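You operate a simulated robot arm through the tools that you are given. There is no shell and no other tool. Be economical: measure what you need, move in short steps, check, and stop when the job is done.

Carry out the task below with a simulated robot arm. There is one attempt and no reset: what you move stays moved.

## Task
Tip the cradle and scrape the set plaster out of the green mould.
Fine: fully tipped as the last of it comes off; teal scraper back; cradle level again, the mould still on it. Set down upright: teal scraper. What is to be rubbed or washed off counts as gone when no trace of it is left.

It is judged by the outcome, as a careful person would: the job done as asked, and still so three seconds after it is handed in. It fails if anything else is knocked over, pushed out of place, dropped, spilled or broken.

## Robot
A 6-joint arm with a two-finger parallel gripper on a trunk, on a base that drives. Base frame: it is fixed to the floor where the robot stands at the start and does not move with it; the origin is under the middle of the robot, x ahead of it, y to its left, z up. Lengths are in mm, angles in degrees, forces in N, time in s.
Its first joint turns from -166.0 to 166.0 degrees. Places, roughly: cradle crank [500, 0, 1000]; cradle crank grip [500, 0, 900]. Payload 3.91 kg.
The TCP is the grasp point between the finger pads, 30 mm short of the fingertips. In the tool frame z runs along the fingers and y along their closing line. Largest opening 110 mm; finger width 20, thickness 10; the body of the gripper, 48 by 112 mm, starts 55 mm behind the TCP.
Orientation is told as [roll, pitch, yaw] about the base's x, y, z axes, in that order, counted from this pose: with the fingers straight down and closing along the base's y, the tool's x points along the base's -x, its y along +y and its z along -z.

## Interface
- The arm moves only by the tool move_arm. Its argument "steps" is a list of rows, each an object (a shift or turn left out is 0, a gripper value left out holds the last) with "xyz": the shift along the tool's x, y, z in mm, a list of three; "delta_rot": the turn, a rotation vector about the tool's x, y, z in degrees, a list of three. In form: [{"xyz": [tx, ty, tz], "delta_rot": [wx, wy, wz]}, ...]. A call has 1 to 8 rows; each row shifts and turns the commanded pose from where the row before left it, along the tool's axes as they then stand. "fingers" is the finger opening in mm, from 0 to 110, set as the call begins (left out, the last holds). Rows are played at 5 a second. More than 50 mm and 8.6 degrees between two rows, or a gripper value outside its range, and nothing of the call is played. A pose out of reach is approached as far as the arm can. The call stops where the force on the tool passes 40 N (or 10 N more than at its start, if that is more) or the arm is blocked; 0.2 s more then pass. The fingers move at their own pace (about 153 mm/s each) and stop on an object; they squeeze with about 31 N. The grip force told is the motor's: it shows also when the fingers shut on nothing. Time passes only in rows, and 0.2 s behind the last, so rows that do not move let the fingers close. The reply holds the time, the measured pose of the TCP, the force on the tool along the base axes, the opening and the grip force, in the units named above and with some noise, with the torque about the TCP (base axes, N m) and any sound that the robot's microphone picked up, and new pictures: "views" is both (left out), scene, wrist or none.
- Cameras (640 x 400 px; columns grow to the right, rows downward): "scene" is now at [220.6, 210.4, 1381.5]; the picture's right is [-0.28, -0.96, 0.00], its down [-0.44, 0.13, -0.89] and it looks along [0.85, -0.25, -0.46] (base axes); focal length 237 px, centre (320, 200). "wrist" rides on the gripper at [72, 17, -103] in the tool frame; the picture's right is [-0.23, 0.97, 0.00], its down [-0.76, -0.18, -0.62] and it looks along [-0.61, -0.14, 0.78] (tool axes); focal length 222 px, centre (320, 200). There is no depth. A picture from a camera that has moved, and an enlarged one, comes with that camera's place and axes in the base frame and with its lens.
- drive_base(legs): drives the robot by 1 to 6 legs, each [ahead, turn to the left] in mm and degrees, along the robot's own axes; the way and the turn of a leg run together, so that a leg with both is an arc; at most 1500 mm and 180 degrees a leg. The arm and the cameras ride along, it lands a little off, and it stops where it bumps. It gives what a move gives, and a new picture of the scene camera.
- aim_head(pan, tilt): turns the head with the scene camera to pan (to the left, within 120 degrees either way) and tilt (down, from -29 to 69), counted from straight ahead of the robot. It gives what a move gives, and a new picture of the scene camera.
- inspect(camera, box): a new picture of the part [left, top, right, bottom] of that camera's present view, enlarged. It takes no simulated time.
- finish_job(): hands the job in; it is judged then, once.

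Go step by step. Nothing tells you exact positions but the pictures and the camera data: compare them with the known pose of the tool, close in by small moves and look again before you grip or let go. The budget is 120 turns and 260 pictures, counting those below and the enlarged ones. Unless the task says otherwise, let go and move clear before handing in.

The tools are called by a JSON object that holds its "method" and its "body". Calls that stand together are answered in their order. move_arm: Moves the arm, as the interface text tells. Its arguments: {"type":"object","properties":{"steps":{"type":"array","items":{"type":"object","properties":{"xyz":{"type":"array","items":{"type":"number"}},"delta_rot":{"type":"array","items":{"type":"number"}}}}},"fingers":{"type":"number"},"views":{"type":"string","enum":["both","scene","wrist","none"]}},"required":["steps"]} The other tools are called the same way: drive_base (legs) drives the base; aim_head (pan, tilt) turns the head that bears the scene camera; inspect (camera, box) takes an enlarged picture of a part of a camera's view; finish_job () hands the job in.

At the start:

```text
time_s: 0.0
tcp_pos: [587.5, 143.1, 1283.0]
tool_rot: [0.0, 0.0, 0.0]
wrist_force: [0.3, -0.1, 0.4]
moment: [0.03, -0.01, 0.0]
gripper_width: 110.1
grasp_force: 0.0
robot x, y, heading: [-2.3, -1.2, 0.1]
head pan, tilt: [-16.3, 27.3]
```

scene: 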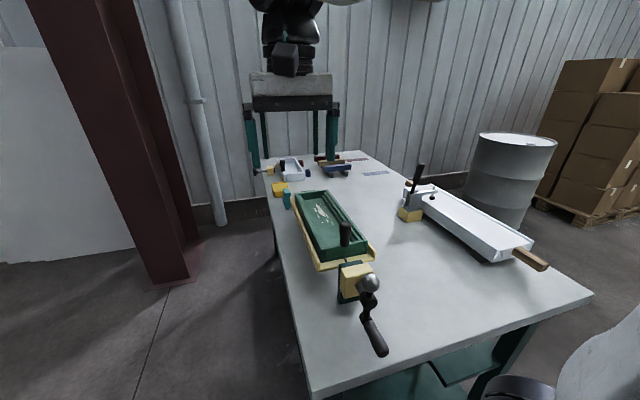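
wrist: 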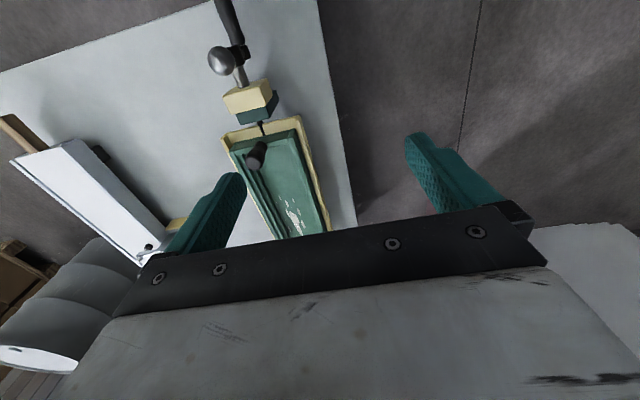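

I see a bench with a cradle holding a green mould, its crank facing the robot, and a white trough at the right. I'll look closer to find the teal scraper and understand the crank.

{"method": "inspect", "body": {"camera": "scene", "box": [240, 140, 400, 240]}}

{"method": "inspect", "body": {"camera": "scene", "box": [280, 180, 480, 370]}}

{"method": "inspect", "body": {"camera": "wrist", "box": [190, 0, 350, 240]}}

```text
4.00 times, centred on (320, 190) of scene
camera zoom: at [220.6, 210.4, 1381.5], right [-0.28, -0.96, 0.0], down [-0.44, 0.13, -0.89], along [0.85, -0.25, -0.46], focal length 948 px, centre (320, 240)
```

zoom: 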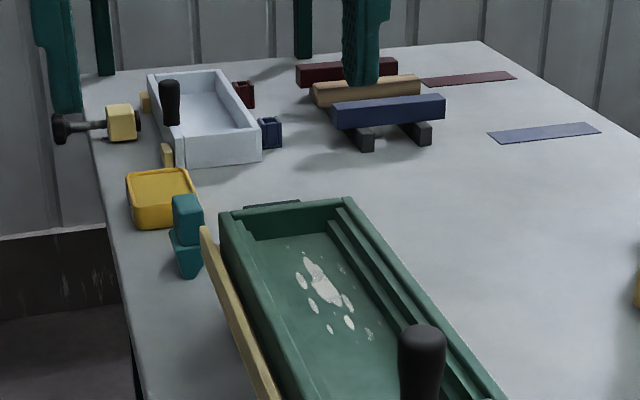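

```text
2.11 times, centred on (380, 275) of scene
camera zoom: at [220.6, 210.4, 1381.5], right [-0.28, -0.96, 0.0], down [-0.44, 0.13, -0.89], along [0.85, -0.25, -0.46], focal length 499 px, centre (194, 42)
```

zoom: 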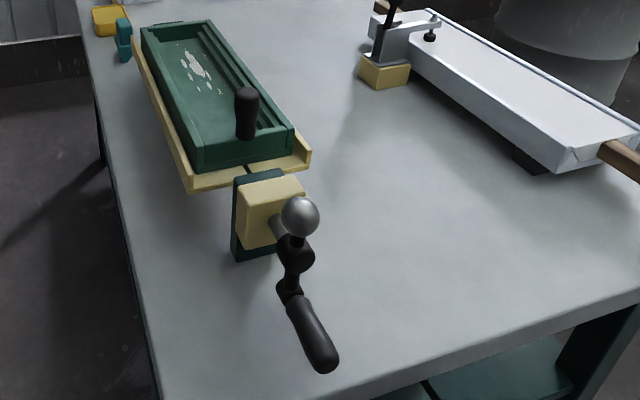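

```text
1.67 times, centred on (270, 120) of wrist
camera zoom: at [516.1, 160.0, 1386.6], right [0.23, 0.97, 0.0], down [0.76, -0.18, 0.62], along [0.61, -0.14, -0.78], focal length 370 px, centre (403, 333)
```

zoom: 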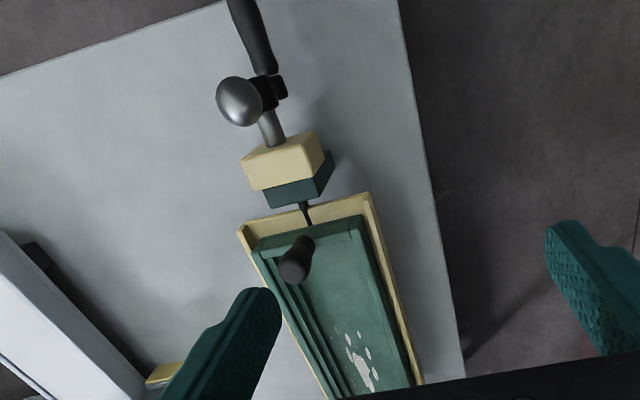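

I want better resolution on the crank, the mould's black peg and the teal scraper.

{"method": "inspect", "body": {"camera": "scene", "box": [330, 210, 410, 260]}}

{"method": "inspect", "body": {"camera": "scene", "box": [320, 255, 420, 365]}}

{"method": "inspect", "body": {"camera": "scene", "box": [264, 170, 328, 210]}}

{"method": "inspect", "body": {"camera": "scene", "box": [390, 155, 550, 275]}}

```text
8.00 times, centred on (370, 235) of scene
camera zoom: at [220.6, 210.4, 1381.5], right [-0.28, -0.96, 0.0], down [-0.44, 0.13, -0.89], along [0.85, -0.25, -0.46], focal length 1896 px, centre (-80, -80)
```

zoom: 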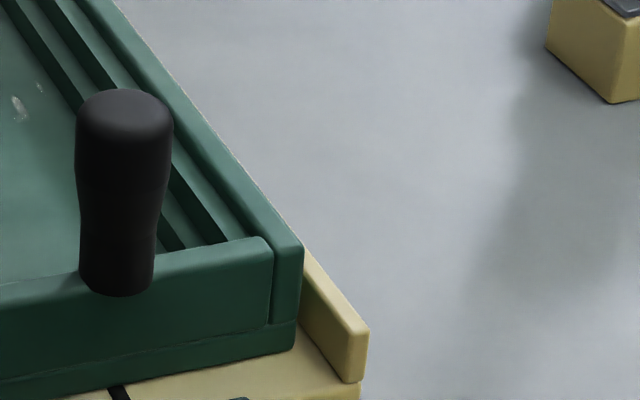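

```text
3.64 times, centred on (370, 310) of scene
camera zoom: at [220.6, 210.4, 1381.5], right [-0.28, -0.96, 0.0], down [-0.44, 0.13, -0.89], along [0.85, -0.25, -0.46], focal length 862 px, centre (138, -200)
```

zoom: 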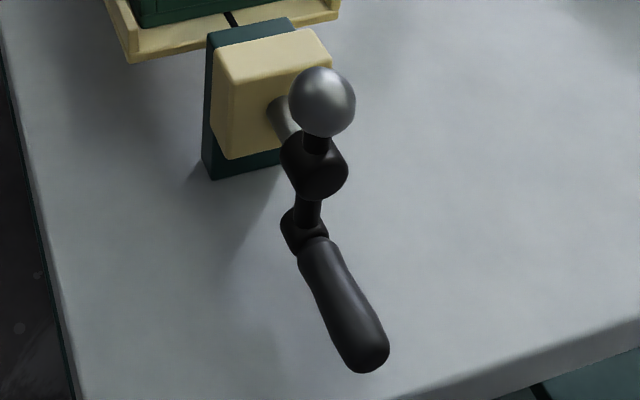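

```text
10.00 times, centred on (296, 190) of scene
camera zoom: at [220.6, 210.4, 1381.5], right [-0.28, -0.96, 0.0], down [-0.44, 0.13, -0.89], along [0.85, -0.25, -0.46], focal length 2370 px, centre (560, 300)
```

zoom: 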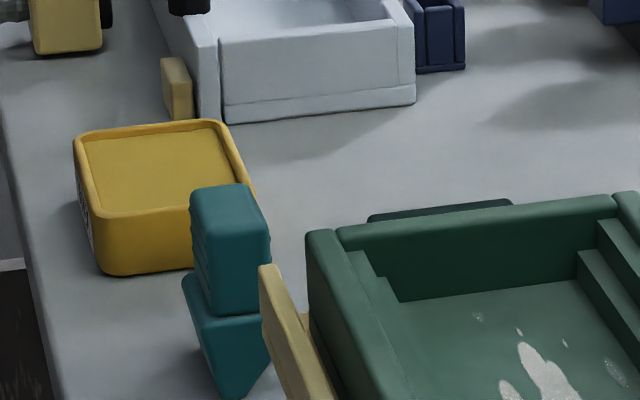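

```text
3.33 times, centred on (470, 215) of scene
camera zoom: at [220.6, 210.4, 1381.5], right [-0.28, -0.96, 0.0], down [-0.44, 0.13, -0.89], along [0.85, -0.25, -0.46], focal length 790 px, centre (-180, 150)
```

zoom: 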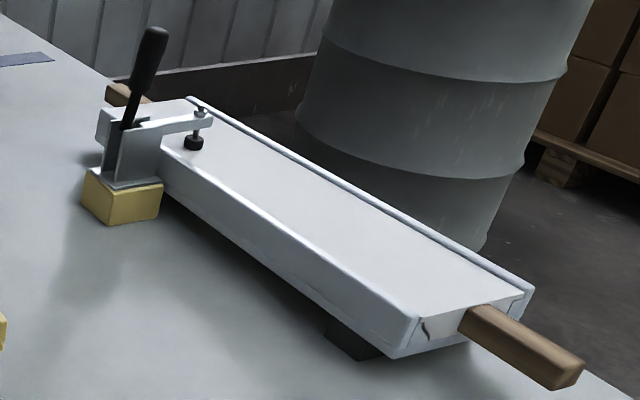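

The crank grip lies along x from about x=520 to 445 at z≈905, y≈15, hanging below its axis. It is too near for the arm, so I back the base up 200 mm and look again.

{"method": "drive_base", "body": {"legs": [[-200, 0]]}}

{"method": "aim_head", "body": {"pan": -14, "tilt": 32}}

```text
time_s: 1.6
tcp_pos: [385.5, 144.0, 1283.9]
tool_rot: [0.0, 0.0, 0.1]
wrist_force: [0.8, 0.5, 0.0]
moment: [0.01, -0.03, -0.02]
gripper_width: 110.0
grasp_force: 0.0
robot x, y, heading: [-204.1, 0.0, -0.3]
head pan, tilt: [-16.3, 27.3]
camera scene: at [17.6, 210.5, 1381.5], right [-0.28, -0.96, 0.0], down [-0.44, 0.13, -0.89], along [0.85, -0.25, -0.46], focal length 237 px, centre (320, 200)
```

scene: 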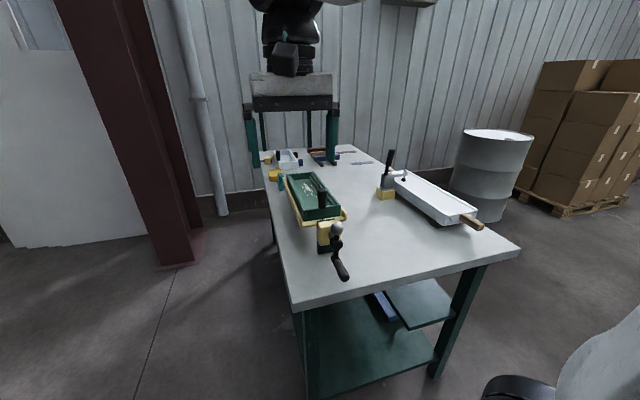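

```text
time_s: 2.3
tcp_pos: [385.3, 144.5, 1283.8]
tool_rot: [0.0, -0.1, 0.1]
wrist_force: [0.3, 0.4, -0.4]
moment: [-0.03, -0.02, 0.02]
gripper_width: 109.9
grasp_force: 0.0
robot x, y, heading: [-203.4, -1.2, -0.0]
head pan, tilt: [-14.0, 32.0]
camera scene: at [16.8, 214.5, 1374.0], right [-0.24, -0.97, 0.0], down [-0.51, 0.13, -0.85], along [0.82, -0.2, -0.53], focal length 237 px, centre (320, 200)
```

scene: 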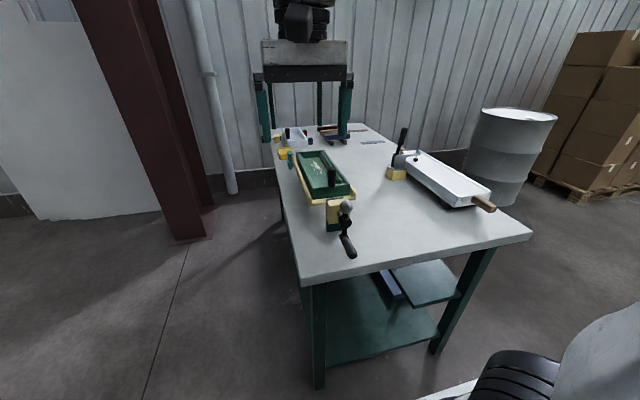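

Arm moves to above the crank grip, fingers still open.

{"method": "move_arm", "body": {"steps": [{"xyz": [-15.4, -25.8, 36]}, {"xyz": [-15.4, -25.8, 36]}, {"xyz": [-15.4, -25.8, 36]}, {"xyz": [-15.4, -25.8, 36]}, {"xyz": [-15.4, -25.8, 36]}, {"xyz": [0, 0, 36]}, {"xyz": [0, 0, 0]}]}}

```text
time_s: 3.9
tcp_pos: [464.2, 15.7, 1066.8]
tool_rot: [0.1, 0.0, 0.2]
wrist_force: [0.3, -0.1, 0.0]
moment: [0.01, 0.01, 0.0]
gripper_width: 109.9
grasp_force: 0.0
robot x, y, heading: [-201.9, 2.0, 0.1]
head pan, tilt: [-14.0, 32.0]
camera scene: at [16.8, 214.5, 1374.0], right [-0.24, -0.97, 0.0], down [-0.51, 0.13, -0.85], along [0.82, -0.2, -0.53], focal length 237 px, centre (320, 200)
camera wrist: at [391.3, 32.2, 1169.9], right [0.23, 0.97, 0.0], down [0.76, -0.18, 0.62], along [0.61, -0.14, -0.78], focal length 222 px, centre (320, 200)
```

scene: 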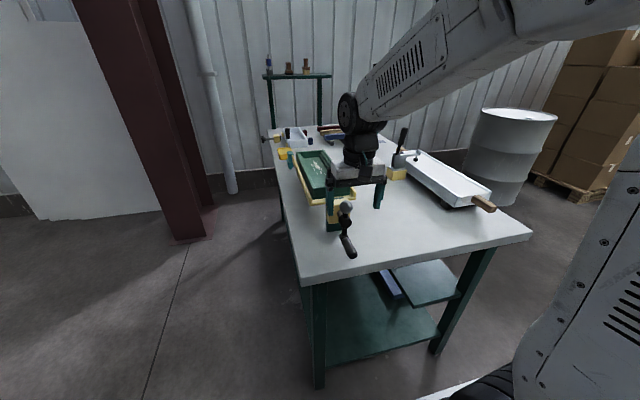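
wrist: 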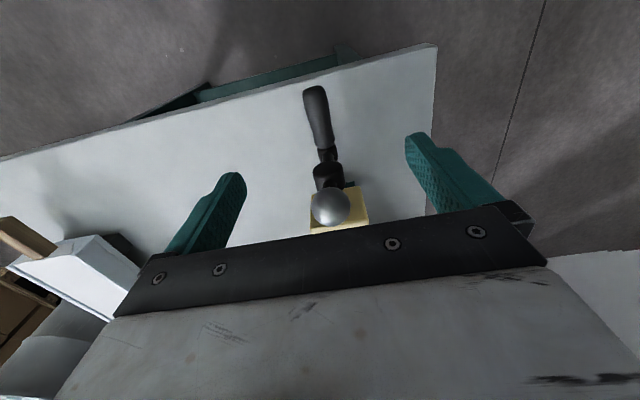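

The grip is right below the open fingers (centre about x 480, y 13, z 905). I descend and close on it.

{"method": "move_arm", "body": {"steps": [{"xyz": [0, -0.5, 40]}, {"xyz": [0, -0.5, 40]}, {"xyz": [0, -0.5, 40]}, {"xyz": [0, 0, 40]}, {"xyz": [0, 0, 0]}], "views": "both"}}

```text
time_s: 5.1
tcp_pos: [460.5, 15.3, 905.8]
tool_rot: [0.1, 0.0, 0.2]
wrist_force: [1.1, 0.2, 0.3]
moment: [0.01, -0.01, -0.02]
gripper_width: 110.0
grasp_force: 0.1
robot x, y, heading: [-200.2, -0.1, 0.3]
head pan, tilt: [-14.0, 32.0]
camera scene: at [16.8, 214.5, 1374.0], right [-0.24, -0.97, 0.0], down [-0.51, 0.13, -0.85], along [0.82, -0.2, -0.53], focal length 237 px, centre (320, 200)
camera wrist: at [388.1, 31.2, 1008.4], right [0.23, 0.97, 0.0], down [0.76, -0.18, 0.62], along [0.61, -0.14, -0.78], focal length 222 px, centre (320, 200)
```

scene: 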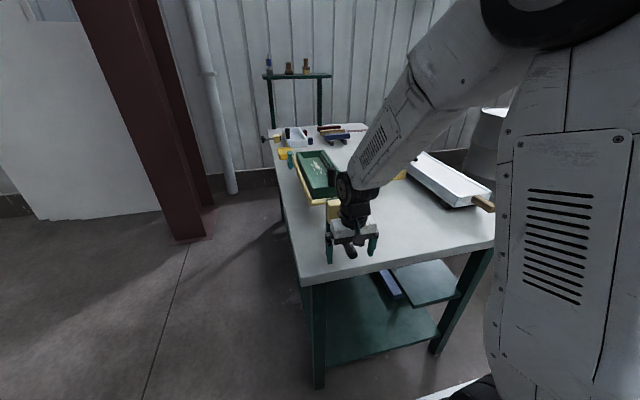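
wrist: 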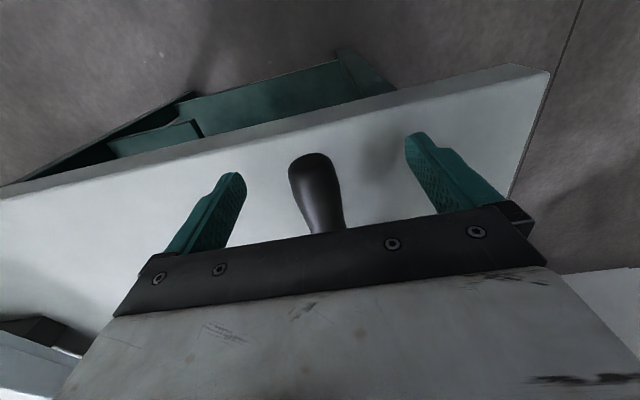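

{"method": "move_arm", "body": {"steps": [{"xyz": [-6, 0, 0]}, {"xyz": [0, 0, 0]}, {"xyz": [0, 0, 0]}, {"xyz": [0, 0, 0]}], "fingers": 0, "views": "wrist"}}

```text
time_s: 6.0
tcp_pos: [463.6, 13.8, 905.3]
tool_rot: [-0.2, 0.3, 0.1]
wrist_force: [-9.0, -2.2, 8.2]
moment: [0.12, -1.39, 0.29]
gripper_width: 25.9
grasp_force: 45.1
robot x, y, heading: [-207.2, 0.8, 0.0]
head pan, tilt: [-14.0, 32.0]
stopped in row 4: the force on the tool passed its limit at 41 N (the readings are from after the stop); the commanded pose is now the measured one
camera wrist: at [392.8, 30.1, 1008.2], right [0.23, 0.97, 0.0], down [0.77, -0.18, 0.62], along [0.6, -0.14, -0.79], focal length 222 px, centre (320, 200)
```

wrist: 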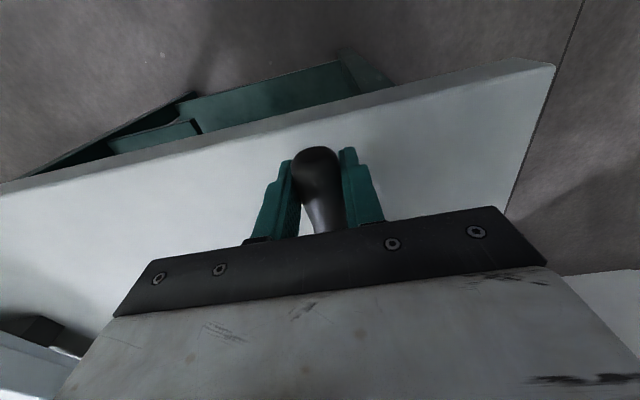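

The grip is held (26 mm). I try a small swing to the left (+y) to feel which way the crank turns.

{"method": "move_arm", "body": {"steps": [{"xyz": [0, 5, 0]}, {"xyz": [0, 5, -0.5]}, {"xyz": [0, 5, -1]}, {"xyz": [0, 0, 0]}], "views": "scene"}}

```text
time_s: 7.0
tcp_pos: [464.6, 30.0, 905.8]
tool_rot: [0.0, 0.4, 0.3]
wrist_force: [-16.0, -1.7, 9.7]
moment: [0.03, -0.27, 0.68]
gripper_width: 25.5
grasp_force: 45.1
robot x, y, heading: [-202.2, 1.8, 0.1]
head pan, tilt: [-14.0, 32.0]
camera scene: at [15.7, 214.4, 1374.2], right [-0.24, -0.97, 0.0], down [-0.51, 0.13, -0.85], along [0.82, -0.2, -0.53], focal length 237 px, centre (320, 200)
```

scene: 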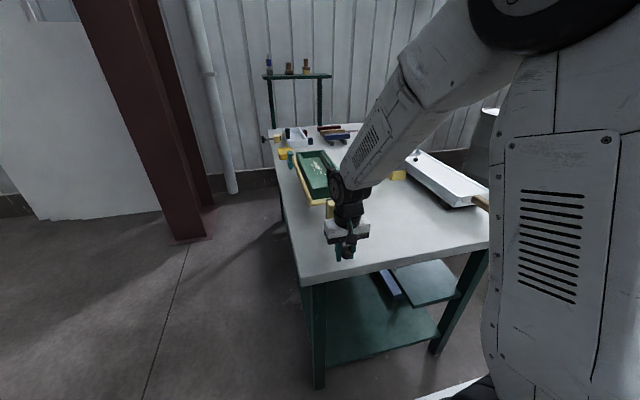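

{"method": "inspect", "body": {"camera": "scene", "box": [270, 130, 390, 260]}}

{"method": "move_arm", "body": {"steps": [{"xyz": [0, 6, -1.8]}, {"xyz": [0, 6, -2.4]}, {"xyz": [0, 6, -3]}, {"xyz": [0, 6, -3.5]}, {"xyz": [0, 0, 0]}], "views": "scene"}}

{"method": "inspect", "body": {"camera": "scene", "box": [270, 130, 390, 260]}}

```text
3.08 times, centred on (330, 195) of scene
camera zoom: at [15.7, 214.4, 1374.2], right [-0.24, -0.97, 0.0], down [-0.51, 0.13, -0.85], along [0.82, -0.2, -0.53], focal length 729 px, centre (289, 215)
```

zoom: 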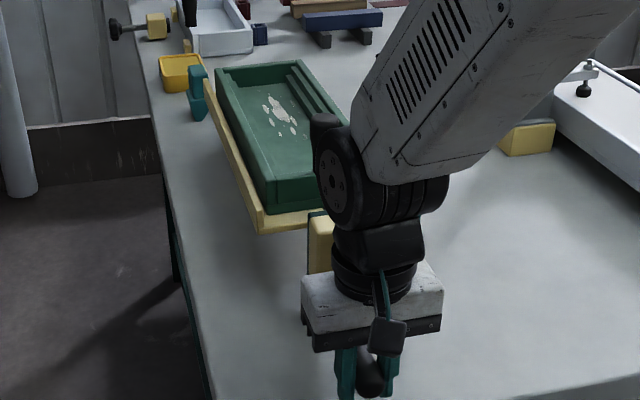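

```text
time_s: 8.2
tcp_pos: [464.2, 53.3, 917.8]
tool_rot: [0.0, 0.4, 0.0]
wrist_force: [-13.7, -6.2, 4.4]
moment: [-0.02, 0.28, 0.07]
gripper_width: 25.4
grasp_force: 45.5
robot x, y, heading: [-204.8, -2.8, -0.0]
head pan, tilt: [-14.0, 32.0]
camera scene: at [16.1, 214.0, 1374.2], right [-0.24, -0.97, 0.0], down [-0.51, 0.13, -0.85], along [0.82, -0.2, -0.53], focal length 237 px, centre (320, 200)
```

scene: 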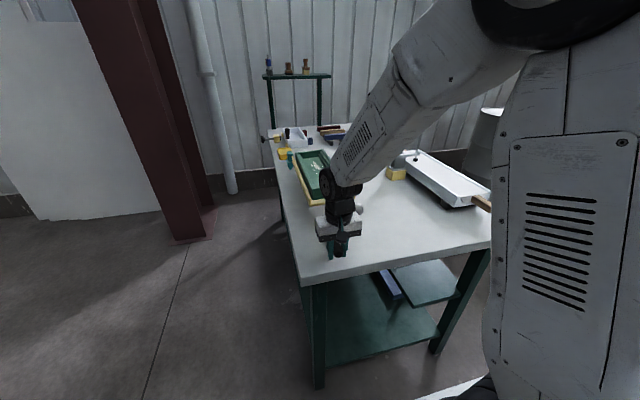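

```text
3.08 times, centred on (330, 195) of scene
camera zoom: at [16.1, 214.0, 1374.2], right [-0.24, -0.97, 0.0], down [-0.51, 0.13, -0.85], along [0.82, -0.2, -0.53], focal length 729 px, centre (289, 215)
```

zoom: 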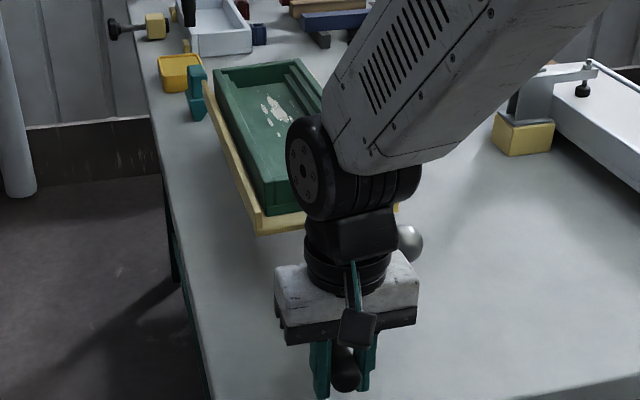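

The crank follows with a radius of about 70 mm round an axis near y 14, z 975; the tray has moved little so far. I continue along that circle.

{"method": "move_arm", "body": {"steps": [{"xyz": [0, 9.8, -7.3]}, {"xyz": [0, 7.9, -9.3]}, {"xyz": [0, 6.2, -10.5]}, {"xyz": [0, 4.3, -11.4]}, {"xyz": [0, 0, 0]}], "views": "none"}}

{"method": "inspect", "body": {"camera": "scene", "box": [270, 130, 390, 260]}}

```text
time_s: 8.8
tcp_pos: [465.0, 66.9, 934.1]
tool_rot: [-0.1, 0.4, 0.0]
wrist_force: [-8.3, -9.1, 7.1]
moment: [0.02, -0.84, 0.68]
gripper_width: 25.2
grasp_force: 45.2
robot x, y, heading: [-202.5, -0.7, 0.2]
head pan, tilt: [-14.0, 32.0]
stopped in row 2: the force on the tool passed its limit at 44 N (the readings are from after the stop); the commanded pose is now the measured one
```

```text
3.08 times, centred on (330, 195) of scene
camera zoom: at [16.6, 213.3, 1374.2], right [-0.24, -0.97, 0.0], down [-0.51, 0.13, -0.85], along [0.82, -0.21, -0.53], focal length 729 px, centre (289, 215)
```

zoom: 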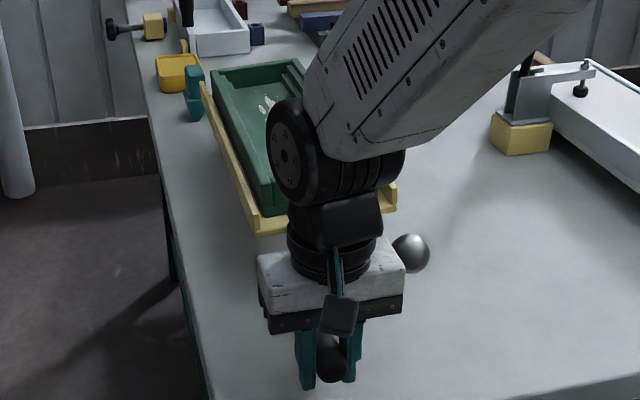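

Refitting both the grip and ball motion gives a radius of about 61 mm round (y 14.5, z 966). I continue on that circle.

{"method": "move_arm", "body": {"steps": [{"xyz": [0, 2.6, -5.5]}, {"xyz": [0, 2.3, -5.5]}, {"xyz": [0, 1.6, -5]}, {"xyz": [0, 1.2, -5.2]}, {"xyz": [0, 0.6, -5.2]}, {"xyz": [0, 0.3, -5.4]}, {"xyz": [0, 0, 0]}], "views": "none"}}

{"method": "inspect", "body": {"camera": "scene", "box": [270, 130, 390, 260]}}

```text
time_s: 10.1
tcp_pos: [464.7, 72.8, 959.7]
tool_rot: [-0.3, 0.6, -0.1]
wrist_force: [-5.1, -6.9, 0.7]
moment: [-0.02, -0.9, 0.65]
gripper_width: 25.3
grasp_force: 45.0
robot x, y, heading: [-201.3, 4.0, 0.1]
head pan, tilt: [-14.0, 32.0]
stopped in row 6: the force on the tool passed its limit at 40 N (the readings are from after the stop); the commanded pose is now the measured one
```

```text
3.08 times, centred on (330, 195) of scene
camera zoom: at [17.0, 213.0, 1374.1], right [-0.24, -0.97, 0.0], down [-0.51, 0.13, -0.85], along [0.82, -0.21, -0.53], focal length 729 px, centre (289, 215)
```

zoom: 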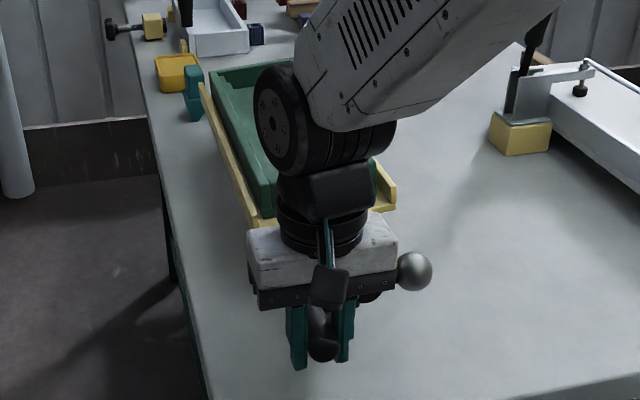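

The crank is about 85° round and the cradle seems to tilt only slightly toward the left, so it looks geared. I keep winding.

{"method": "move_arm", "body": {"steps": [{"xyz": [0, 1.5, -6]}, {"xyz": [0, 0.5, -6]}, {"xyz": [0, -0.5, -6]}, {"xyz": [0, -1.3, -6]}, {"xyz": [0, -2.2, -5.8]}, {"xyz": [0, -2.8, -5.2]}, {"xyz": [0, -3.4, -4.8]}, {"xyz": [0, 0, 0]}], "views": "none"}}

{"method": "inspect", "body": {"camera": "scene", "box": [270, 130, 390, 260]}}

```text
time_s: 10.8
tcp_pos: [465.0, 71.8, 971.6]
tool_rot: [-0.5, 0.8, -0.1]
wrist_force: [0.1, -13.9, -2.0]
moment: [0.0, -0.82, 0.69]
gripper_width: 25.4
grasp_force: 45.5
robot x, y, heading: [-202.3, -1.6, -0.5]
head pan, tilt: [-14.0, 32.0]
stopped in row 3: the force on the tool passed its limit at 42 N (the readings are from after the stop); the commanded pose is now the measured one
```

```text
3.08 times, centred on (330, 195) of scene
camera zoom: at [17.9, 212.0, 1374.1], right [-0.25, -0.97, 0.0], down [-0.51, 0.13, -0.85], along [0.82, -0.21, -0.53], focal length 729 px, centre (289, 215)
```

zoom: 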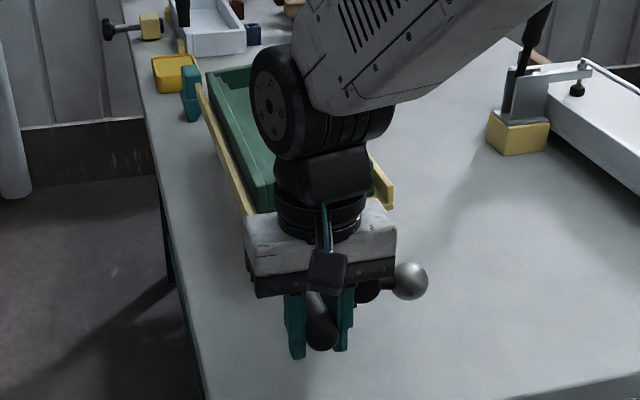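

{"method": "move_arm", "body": {"steps": [{"xyz": [0, -1.1, -6.1]}, {"xyz": [0, -1.75, -6]}, {"xyz": [0, -2.4, -5.75]}, {"xyz": [0, -2.95, -5.5]}, {"xyz": [0, -3.5, -5.15]}, {"xyz": [0, -4, -4.75]}, {"xyz": [0, -4.5, -4.3]}, {"xyz": [0, -4.9, -3.8]}], "views": "none"}}

{"method": "inspect", "body": {"camera": "scene", "box": [270, 130, 390, 260]}}

```text
time_s: 12.4
tcp_pos: [464.7, 51.2, 1006.4]
tool_rot: [-0.5, 1.0, -0.1]
wrist_force: [5.5, -6.7, -4.7]
moment: [0.01, -0.24, 0.79]
gripper_width: 25.0
grasp_force: 44.5
robot x, y, heading: [-204.9, 0.8, -0.2]
head pan, tilt: [-14.0, 32.0]
stopped in row 7: the force on the tool passed its limit at 41 N (the readings are from after the stop); the commanded pose is now the measured one
```

```text
3.08 times, centred on (330, 195) of scene
camera zoom: at [18.3, 212.2, 1374.0], right [-0.25, -0.97, 0.0], down [-0.51, 0.13, -0.85], along [0.82, -0.21, -0.53], focal length 729 px, centre (289, 215)
```

zoom: 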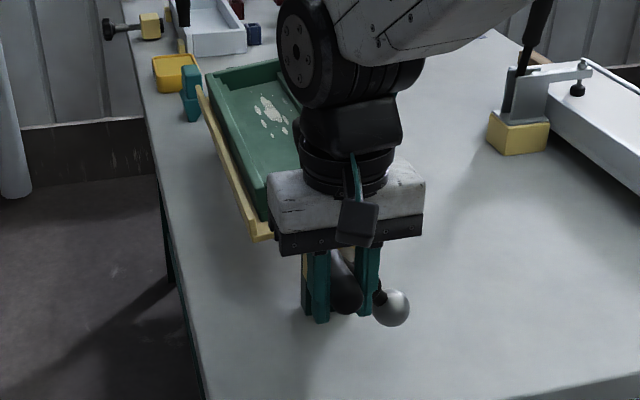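

The cradle tips gradually left as I wind, roughly 1:15. I keep going around the circle (centre y 13, z 960, radius 60).

{"method": "move_arm", "body": {"steps": [{"xyz": [0, -5.03, -3.75]}, {"xyz": [0, -5.4, -3.2]}, {"xyz": [0, -5.7, -2.6]}, {"xyz": [0, -5.95, -2]}, {"xyz": [0, -6.1, -1.4]}, {"xyz": [0, -6.25, -0.75]}, {"xyz": [0, -6.28, -0.1]}, {"xyz": [0, -6.25, 0.6]}], "views": "none"}}

{"method": "inspect", "body": {"camera": "scene", "box": [270, 130, 390, 260]}}

```text
time_s: 14.2
tcp_pos: [464.7, 5.2, 1021.3]
tool_rot: [-0.5, 0.8, -0.2]
wrist_force: [10.5, 0.1, 12.1]
moment: [0.02, 0.46, 0.92]
gripper_width: 25.1
grasp_force: 45.2
robot x, y, heading: [-197.5, 0.6, -0.4]
head pan, tilt: [-14.0, 32.0]
```

```text
3.08 times, centred on (330, 195) of scene
camera zoom: at [17.9, 212.5, 1374.0], right [-0.25, -0.97, 0.0], down [-0.51, 0.13, -0.85], along [0.82, -0.21, -0.53], focal length 729 px, centre (289, 215)
```

zoom: 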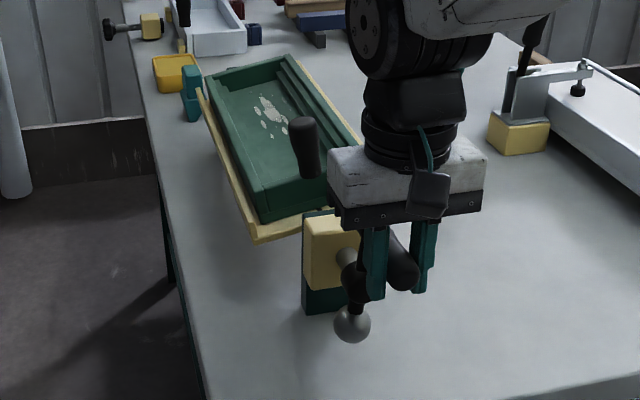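

Good, smooth, and the cradle now tips visibly left (about 12–15°). I continue.

{"method": "move_arm", "body": {"steps": [{"xyz": [0, -6.2, 1.3]}, {"xyz": [0, -6.0, 1.9]}, {"xyz": [0, -5.75, 2.5]}, {"xyz": [0, -5.5, 3.05]}, {"xyz": [0, -5.1, 3.6]}, {"xyz": [0, -4.7, 4.15]}, {"xyz": [0, -4.25, 4.6]}, {"xyz": [0, -3.75, 5.05]}], "views": "none"}}

{"method": "inspect", "body": {"camera": "scene", "box": [270, 130, 390, 260]}}

```text
time_s: 16.0
tcp_pos: [464.4, -37.2, 995.7]
tool_rot: [-0.5, 0.9, -0.1]
wrist_force: [28.8, -16.9, 12.3]
moment: [0.0, -0.18, 0.66]
gripper_width: 25.4
grasp_force: 45.1
robot x, y, heading: [-202.7, -0.6, -0.2]
head pan, tilt: [-14.0, 32.0]
```

```text
3.08 times, centred on (330, 195) of scene
camera zoom: at [18.6, 211.7, 1374.0], right [-0.25, -0.97, 0.0], down [-0.51, 0.13, -0.85], along [0.82, -0.21, -0.53], focal length 729 px, centre (289, 215)
```

zoom: 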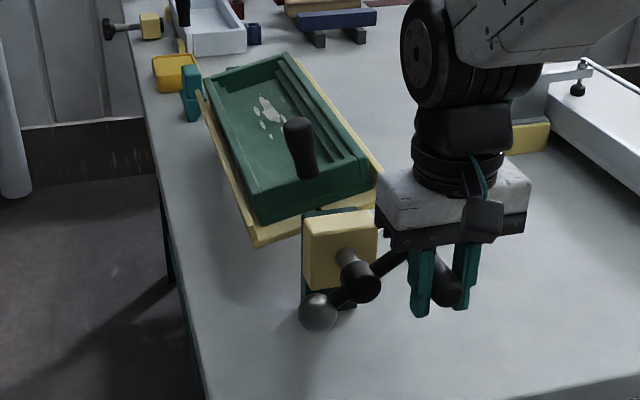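

{"method": "move_arm", "body": {"steps": [{"xyz": [-0.6, -3.2, 5.4]}, {"xyz": [-0.6, -2.6, 5.7]}, {"xyz": [-0.6, -2, 5.95]}, {"xyz": [-0.6, -1.4, 6.1]}, {"xyz": [-0.6, -0.75, 6.25]}, {"xyz": [0, -0.1, 6.28]}, {"xyz": [0, 0.6, 6.25]}, {"xyz": [0, 1.25, 6.15]}], "views": "none"}}

{"method": "inspect", "body": {"camera": "scene", "box": [270, 130, 390, 260]}}

```text
time_s: 17.1
tcp_pos: [463.7, -46.9, 968.6]
tool_rot: [-0.7, 1.3, -0.2]
wrist_force: [-0.6, -18.2, 2.0]
moment: [-0.06, 0.31, 0.56]
gripper_width: 25.2
grasp_force: 44.2
robot x, y, heading: [-200.2, -3.3, -0.4]
head pan, tilt: [-14.0, 32.0]
stopped in row 5: the force on the tool passed its limit at 46 N (the readings are from after the stop); the commanded pose is now the measured one
```

```text
3.08 times, centred on (330, 195) of scene
camera zoom: at [18.3, 210.7, 1374.1], right [-0.25, -0.97, 0.0], down [-0.51, 0.13, -0.85], along [0.82, -0.21, -0.53], focal length 729 px, centre (289, 215)
```

zoom: 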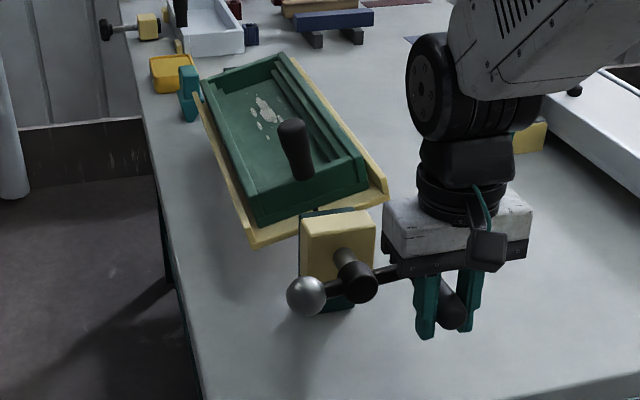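

{"method": "move_arm", "body": {"steps": [{"xyz": [0, -1.4, 6]}, {"xyz": [0, 0, 6.28]}, {"xyz": [0, 0.6, 6.2]}, {"xyz": [0, 1.2, 6.1]}, {"xyz": [0, 2, 5.95]}, {"xyz": [0, 2.6, 5.7]}, {"xyz": [0, 3.2, 5.4]}, {"xyz": [0, 3.75, 5]}], "views": "none"}}

{"method": "inspect", "body": {"camera": "scene", "box": [270, 130, 390, 260]}}

```text
time_s: 18.9
tcp_pos: [463.7, -33.4, 920.8]
tool_rot: [-0.6, 1.0, -0.2]
wrist_force: [11.2, 6.6, 8.8]
moment: [0.01, 0.23, 0.22]
gripper_width: 25.1
grasp_force: 45.1
robot x, y, heading: [-206.6, -2.2, -0.5]
head pan, tilt: [-14.0, 32.0]
```

```text
3.08 times, centred on (330, 195) of scene
camera zoom: at [18.1, 212.2, 1373.9], right [-0.25, -0.97, 0.0], down [-0.51, 0.13, -0.85], along [0.82, -0.21, -0.53], focal length 729 px, centre (289, 215)
```

zoom: 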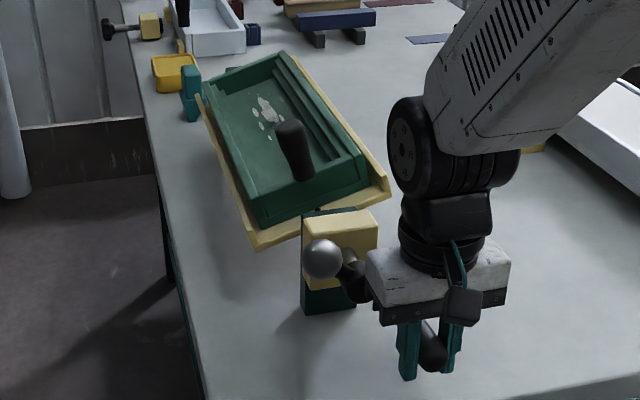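

{"method": "move_arm", "body": {"steps": [{"xyz": [0, 4.2, 4.7]}, {"xyz": [0, 4.7, 4.2]}, {"xyz": [0, 5.1, 3.6]}, {"xyz": [0, 5.5, 3.05]}, {"xyz": [0, 5.75, 2.5]}, {"xyz": [0, 6, 1.85]}, {"xyz": [0, 6.15, 1.25]}, {"xyz": [0, 6.25, 0.6]}], "views": "none"}}

{"method": "inspect", "body": {"camera": "scene", "box": [270, 130, 390, 260]}}

```text
time_s: 20.7
tcp_pos: [461.8, 8.4, 898.4]
tool_rot: [-0.6, 1.2, -0.1]
wrist_force: [13.0, -1.1, 11.0]
moment: [0.02, -1.16, 0.44]
gripper_width: 25.2
grasp_force: 44.8
robot x, y, heading: [-201.3, -0.9, -0.6]
head pan, tilt: [-14.0, 32.0]
```

```text
3.08 times, centred on (330, 195) of scene
camera zoom: at [18.3, 211.6, 1374.0], right [-0.25, -0.97, 0.0], down [-0.51, 0.13, -0.85], along [0.82, -0.21, -0.53], focal length 729 px, centre (289, 215)
```

zoom: 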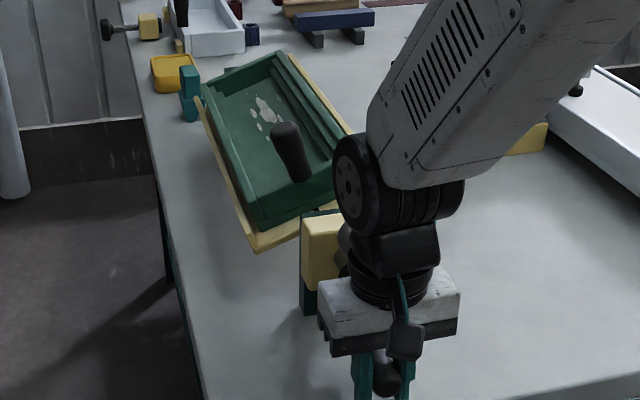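

One turn gives roughly 15° of tip. I wind another half turn in three calls, then check.

{"method": "move_arm", "body": {"steps": [{"xyz": [0, 7.98, 0]}, {"xyz": [0, 7.9, -1.1]}, {"xyz": [0, 7.7, -2.1]}, {"xyz": [0, 7.35, -3.1]}, {"xyz": [0, 6.9, -4]}, {"xyz": [0, 6.3, -4.9]}, {"xyz": [0, 5.6, -5.65]}, {"xyz": [0, 4.8, -6.35]}], "views": "none"}}

```text
time_s: 22.5
tcp_pos: [462.6, 64.7, 924.9]
tool_rot: [-0.5, 1.3, -0.1]
wrist_force: [-13.2, -14.2, 6.4]
moment: [0.03, 0.89, 0.48]
gripper_width: 25.4
grasp_force: 45.8
robot x, y, heading: [-199.7, 0.4, -0.5]
head pan, tilt: [-14.0, 32.0]
```

{"method": "move_arm", "body": {"steps": [{"xyz": [0, 2.9, -6.95]}, {"xyz": [0, 2.2, -7.4]}, {"xyz": [0, 1.5, -7.7]}, {"xyz": [0, 0.6, -7.9]}, {"xyz": [0, -0.2, -7.98]}, {"xyz": [0, -1.1, -7.9]}, {"xyz": [0, -2.1, -7.7]}, {"xyz": [0, -3.1, -7.35]}], "views": "none"}}

```text
time_s: 24.3
tcp_pos: [464.5, 64.7, 988.9]
tool_rot: [-0.7, 1.2, -0.2]
wrist_force: [-26.2, 5.7, 1.4]
moment: [0.0, -0.45, 0.51]
gripper_width: 25.0
grasp_force: 45.2
robot x, y, heading: [-202.1, -1.8, -0.5]
head pan, tilt: [-14.0, 32.0]
```

{"method": "move_arm", "body": {"steps": [{"xyz": [0.5, -4, -6.9]}, {"xyz": [0.5, -4.9, -6.3]}, {"xyz": [0.5, -5.65, -5.6]}, {"xyz": [0, -6.35, -4.8]}, {"xyz": [0, -6.95, -3.95]}, {"xyz": [0, -7.4, -3]}, {"xyz": [0, -7.7, -2.05]}, {"xyz": [0, -7.9, -1]}], "views": "none"}}

{"method": "move_arm", "body": {"steps": [{"xyz": [0, -7.98, 0]}, {"xyz": [0, -7.9, 1.1]}, {"xyz": [0, -7.7, 2.1]}, {"xyz": [0, -7.35, 3.1]}, {"xyz": [0, -6.9, 4]}, {"xyz": [0, -6.3, 4.9]}, {"xyz": [0, -5.6, 5.65]}, {"xyz": [0, -4.8, 6.35]}], "views": "none"}}

{"method": "inspect", "body": {"camera": "scene", "box": [270, 130, 390, 260]}}

```text
time_s: 26.1
tcp_pos: [465.4, 14.5, 1020.5]
tool_rot: [-0.6, 1.2, -0.3]
wrist_force: [-8.4, 0.5, -31.9]
moment: [0.05, -0.04, 0.33]
gripper_width: 25.2
grasp_force: 45.0
robot x, y, heading: [-207.4, -0.2, -0.6]
head pan, tilt: [-14.0, 32.0]
```

```text
time_s: 27.5
tcp_pos: [464.7, -26.5, 1007.4]
tool_rot: [-0.4, 1.1, -0.1]
wrist_force: [11.3, 7.6, -10.3]
moment: [0.01, 0.51, 0.16]
gripper_width: 24.6
grasp_force: 44.7
robot x, y, heading: [-202.2, -2.0, -0.3]
head pan, tilt: [-14.0, 32.0]
stopped in row 6: the force on the tool passed its limit at 44 N (the readings are from after the stop); the commanded pose is now the measured one
```

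```text
3.08 times, centred on (330, 195) of scene
camera zoom: at [18.6, 212.6, 1373.8], right [-0.25, -0.97, 0.0], down [-0.51, 0.13, -0.85], along [0.82, -0.21, -0.53], focal length 729 px, centre (289, 215)
```

zoom: 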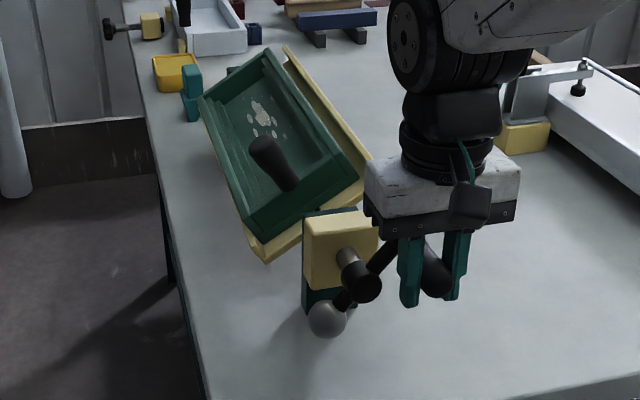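

{"method": "move_arm", "body": {"steps": [{"xyz": [0, -5.6, 5.45]}, {"xyz": [0, -5.05, 6.15]}, {"xyz": [0, -4.2, 6.8]}, {"xyz": [0, -3.3, 7.25]}, {"xyz": [0, -2.3, 7.65]}, {"xyz": [0, -1.3, 7.85]}, {"xyz": [0, -0.25, 7.98]}, {"xyz": [0, 0.8, 7.95]}], "views": "none"}}

{"method": "move_arm", "body": {"steps": [{"xyz": [0, 1.8, 7.75]}, {"xyz": [0, 2.8, 7.45]}, {"xyz": [0, 3.75, 7.05]}, {"xyz": [0, 4.65, 6.5]}, {"xyz": [0, 5.45, 5.8]}, {"xyz": [0, 6.15, 5.05]}, {"xyz": [0, 6.8, 4.2]}, {"xyz": [0, 7.25, 3.3]}], "views": "none"}}

{"method": "inspect", "body": {"camera": "scene", "box": [270, 130, 390, 260]}}

```text
time_s: 29.2
tcp_pos: [466.2, -47.7, 955.5]
tool_rot: [-0.4, 0.7, -0.1]
wrist_force: [7.3, 5.9, -0.3]
moment: [0.0, 0.87, 0.24]
gripper_width: 25.0
grasp_force: 44.4
robot x, y, heading: [-207.0, -0.3, -0.3]
head pan, tilt: [-14.0, 32.0]
stopped in row 8: the force on the tool passed its limit at 42 N (the readings are from after the stop); the commanded pose is now the measured one
```

```text
time_s: 30.6
tcp_pos: [464.3, -24.5, 914.2]
tool_rot: [-0.6, 1.0, -0.2]
wrist_force: [11.1, -7.7, -11.1]
moment: [-0.02, 0.57, 0.65]
gripper_width: 25.1
grasp_force: 44.7
robot x, y, heading: [-201.2, -0.5, -0.3]
head pan, tilt: [-14.0, 32.0]
stopped in row 7: the force on the tool passed its limit at 43 N (the readings are from after the stop); the commanded pose is now the measured one
```

```text
3.08 times, centred on (330, 195) of scene
camera zoom: at [19.0, 211.8, 1373.9], right [-0.25, -0.97, 0.0], down [-0.51, 0.13, -0.85], along [0.82, -0.21, -0.53], focal length 729 px, centre (289, 215)
```

zoom: 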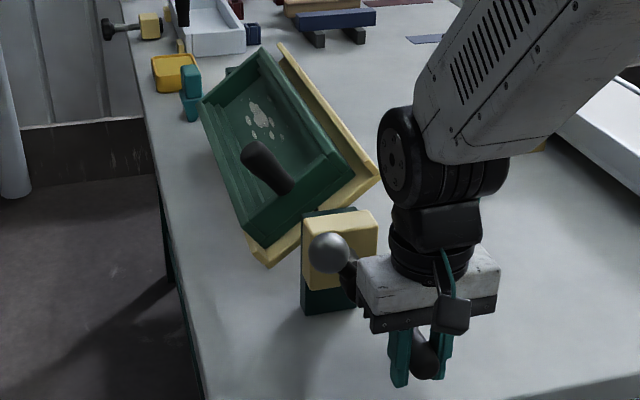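

{"method": "move_arm", "body": {"steps": [{"xyz": [0, 6.5, 4.6]}, {"xyz": [0, 7.05, 3.7]}, {"xyz": [0, 7.5, 2.75]}, {"xyz": [0, 7.8, 1.75]}, {"xyz": [0, 7.95, 0.75]}, {"xyz": [0, 7.98, -0.3]}, {"xyz": [0, 7.85, -1.35]}, {"xyz": [0, 7.6, -2.35]}], "views": "none"}}

{"method": "move_arm", "body": {"steps": [{"xyz": [0, 7.25, -3.35]}, {"xyz": [0, 6.75, -4.25]}, {"xyz": [0, 6.15, -5.1]}, {"xyz": [0, 5.4, -5.85]}, {"xyz": [0, 4.6, -6.5]}, {"xyz": [0, 3.7, -7.05]}, {"xyz": [0, 2.75, -7.5]}, {"xyz": [0, 1.75, -7.8]}], "views": "none"}}

{"method": "inspect", "body": {"camera": "scene", "box": [270, 130, 390, 260]}}

```text
time_s: 32.0
tcp_pos: [464.0, 11.5, 900.1]
tool_rot: [-0.7, 0.9, -0.2]
wrist_force: [5.6, -11.9, -4.4]
moment: [-0.06, 0.45, 0.72]
gripper_width: 25.1
grasp_force: 45.3
robot x, y, heading: [-204.4, -0.6, -0.4]
head pan, tilt: [-14.0, 32.0]
stopped in row 6: the force on the tool passed its limit at 50 N (the readings are from after the stop); the commanded pose is now the measured one
```

```text
time_s: 32.4
tcp_pos: [464.9, 10.6, 899.9]
tool_rot: [-0.7, 1.0, -0.2]
wrist_force: [7.6, -10.7, -9.7]
moment: [0.04, 0.04, 0.87]
gripper_width: 25.1
grasp_force: 45.2
robot x, y, heading: [-201.2, -0.1, -0.8]
head pan, tilt: [-14.0, 32.0]
stopped in row 1: the force on the tool passed its limit at 54 N (the readings are from after the stop); the commanded pose is now the measured one
```

```text
3.08 times, centred on (330, 195) of scene
camera zoom: at [19.8, 210.6, 1374.0], right [-0.25, -0.97, 0.0], down [-0.51, 0.13, -0.85], along [0.82, -0.21, -0.53], focal length 729 px, centre (289, 215)
```

zoom: 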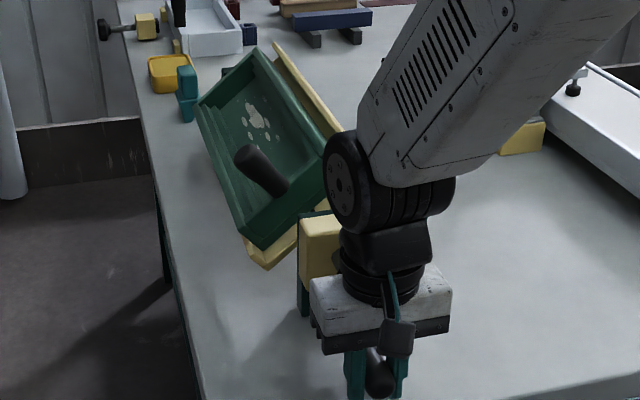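

It stopped hard at exactly two turns (tip about 45°). I test once more gently that this is the end stop.

{"method": "move_arm", "body": {"steps": [{"xyz": [0, 2.5, 0]}, {"xyz": [0, 2.5, -0.2]}, {"xyz": [0, 2.5, -0.4]}, {"xyz": [0, 2.5, -0.6]}], "views": "none"}}

{"method": "inspect", "body": {"camera": "scene", "box": [290, 135, 370, 225]}}

```text
time_s: 32.8
tcp_pos: [464.9, 12.6, 900.7]
tool_rot: [-0.9, 1.0, -0.2]
wrist_force: [5.6, -16.9, -4.9]
moment: [0.01, 0.27, 0.63]
gripper_width: 25.0
grasp_force: 44.7
robot x, y, heading: [-204.3, -4.4, -0.7]
head pan, tilt: [-14.0, 32.0]
stopped in row 2: the force on the tool passed its limit at 45 N (the readings are from after the stop); the commanded pose is now the measured one
```

```text
4.44 times, centred on (330, 180) of scene
camera zoom: at [20.3, 209.6, 1374.1], right [-0.26, -0.97, 0.0], down [-0.51, 0.14, -0.85], along [0.82, -0.22, -0.53], focal length 1053 px, centre (276, 289)
```

zoom: 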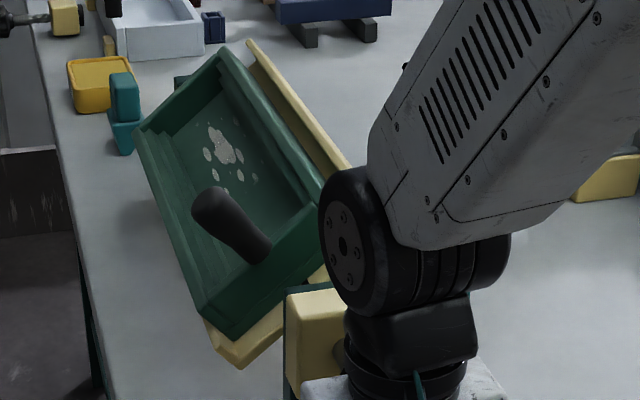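

It is the end stop: force rises without motion. I let go and lift clear.

{"method": "move_arm", "body": {"steps": [{"xyz": [0, 0, 0]}, {"xyz": [0, 0, 0]}, {"xyz": [5, 0, -30]}, {"xyz": [5, 0, -45]}, {"xyz": [5, 0, -45]}, {"xyz": [5, 0, -45]}, {"xyz": [0, 0, -45]}, {"xyz": [0, 0, -45]}], "fingers": 70, "views": "both"}}

{"method": "inspect", "body": {"camera": "scene", "box": [270, 130, 390, 260]}}

```text
time_s: 34.6
tcp_pos: [452.7, 17.1, 1158.3]
tool_rot: [-1.0, 0.9, -0.4]
wrist_force: [0.3, -0.1, 0.8]
moment: [0.02, 0.0, 0.02]
gripper_width: 69.8
grasp_force: 0.0
robot x, y, heading: [-202.9, -0.9, -0.7]
head pan, tilt: [-14.0, 32.0]
camera scene: at [19.8, 210.5, 1374.0], right [-0.25, -0.97, 0.0], down [-0.51, 0.13, -0.85], along [0.82, -0.22, -0.53], focal length 237 px, centre (320, 200)
camera wrist: at [381.2, 36.2, 1262.0], right [0.23, 0.97, -0.02], down [0.77, -0.17, 0.61], along [0.59, -0.16, -0.79], focal length 222 px, centre (320, 200)
```

scene: 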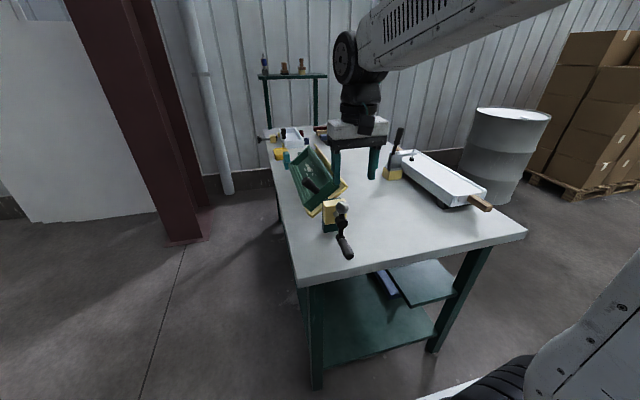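
wrist: 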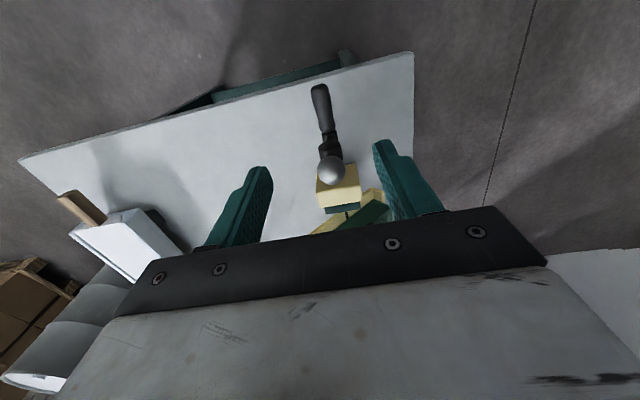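

```text
3.08 times, centred on (330, 195) of scene
camera zoom: at [19.8, 210.5, 1374.0], right [-0.25, -0.97, 0.0], down [-0.51, 0.13, -0.85], along [0.82, -0.22, -0.53], focal length 729 px, centre (289, 215)
```

zoom: 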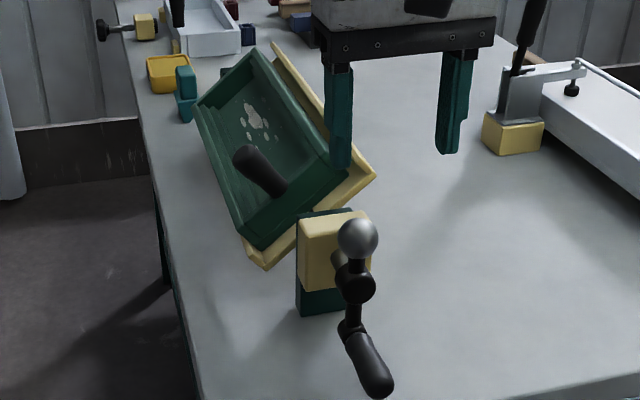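

The cradle stays tipped on its own. The scraper stands near x≈1170, y≈100, out of reach from here, so I raise the arm and drive round to the left side of the bench, facing it.

{"method": "move_arm", "body": {"steps": [{"xyz": [0, 0, -45]}, {"xyz": [0, 0, -45]}, {"xyz": [0, 0, -45]}], "views": "none"}}

{"method": "drive_base", "body": {"legs": [[0, 90], [850, 0], [0, -90]]}}

```text
time_s: 35.4
tcp_pos: [452.3, 20.3, 1293.8]
tool_rot: [-0.9, 1.0, -0.3]
wrist_force: [0.1, 0.7, -0.6]
moment: [0.03, 0.0, -0.02]
gripper_width: 70.1
grasp_force: 0.0
robot x, y, heading: [-201.9, -0.9, -0.8]
head pan, tilt: [-14.0, 32.0]
```

```text
time_s: 47.7
tcp_pos: [441.2, 878.3, 1293.2]
tool_rot: [-0.9, 0.9, 0.7]
wrist_force: [0.7, 0.6, -0.7]
moment: [-0.02, 0.0, 0.03]
gripper_width: 70.0
grasp_force: 0.1
robot x, y, heading: [-212.3, 844.9, 0.3]
head pan, tilt: [-14.0, 32.0]
camera scene: at [4.7, 1060.7, 1374.0], right [-0.24, -0.97, 0.0], down [-0.51, 0.13, -0.85], along [0.82, -0.2, -0.53], focal length 237 px, centre (320, 200)
```

scene: 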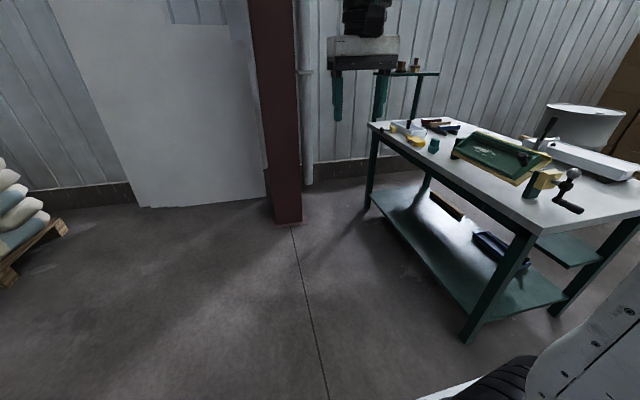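

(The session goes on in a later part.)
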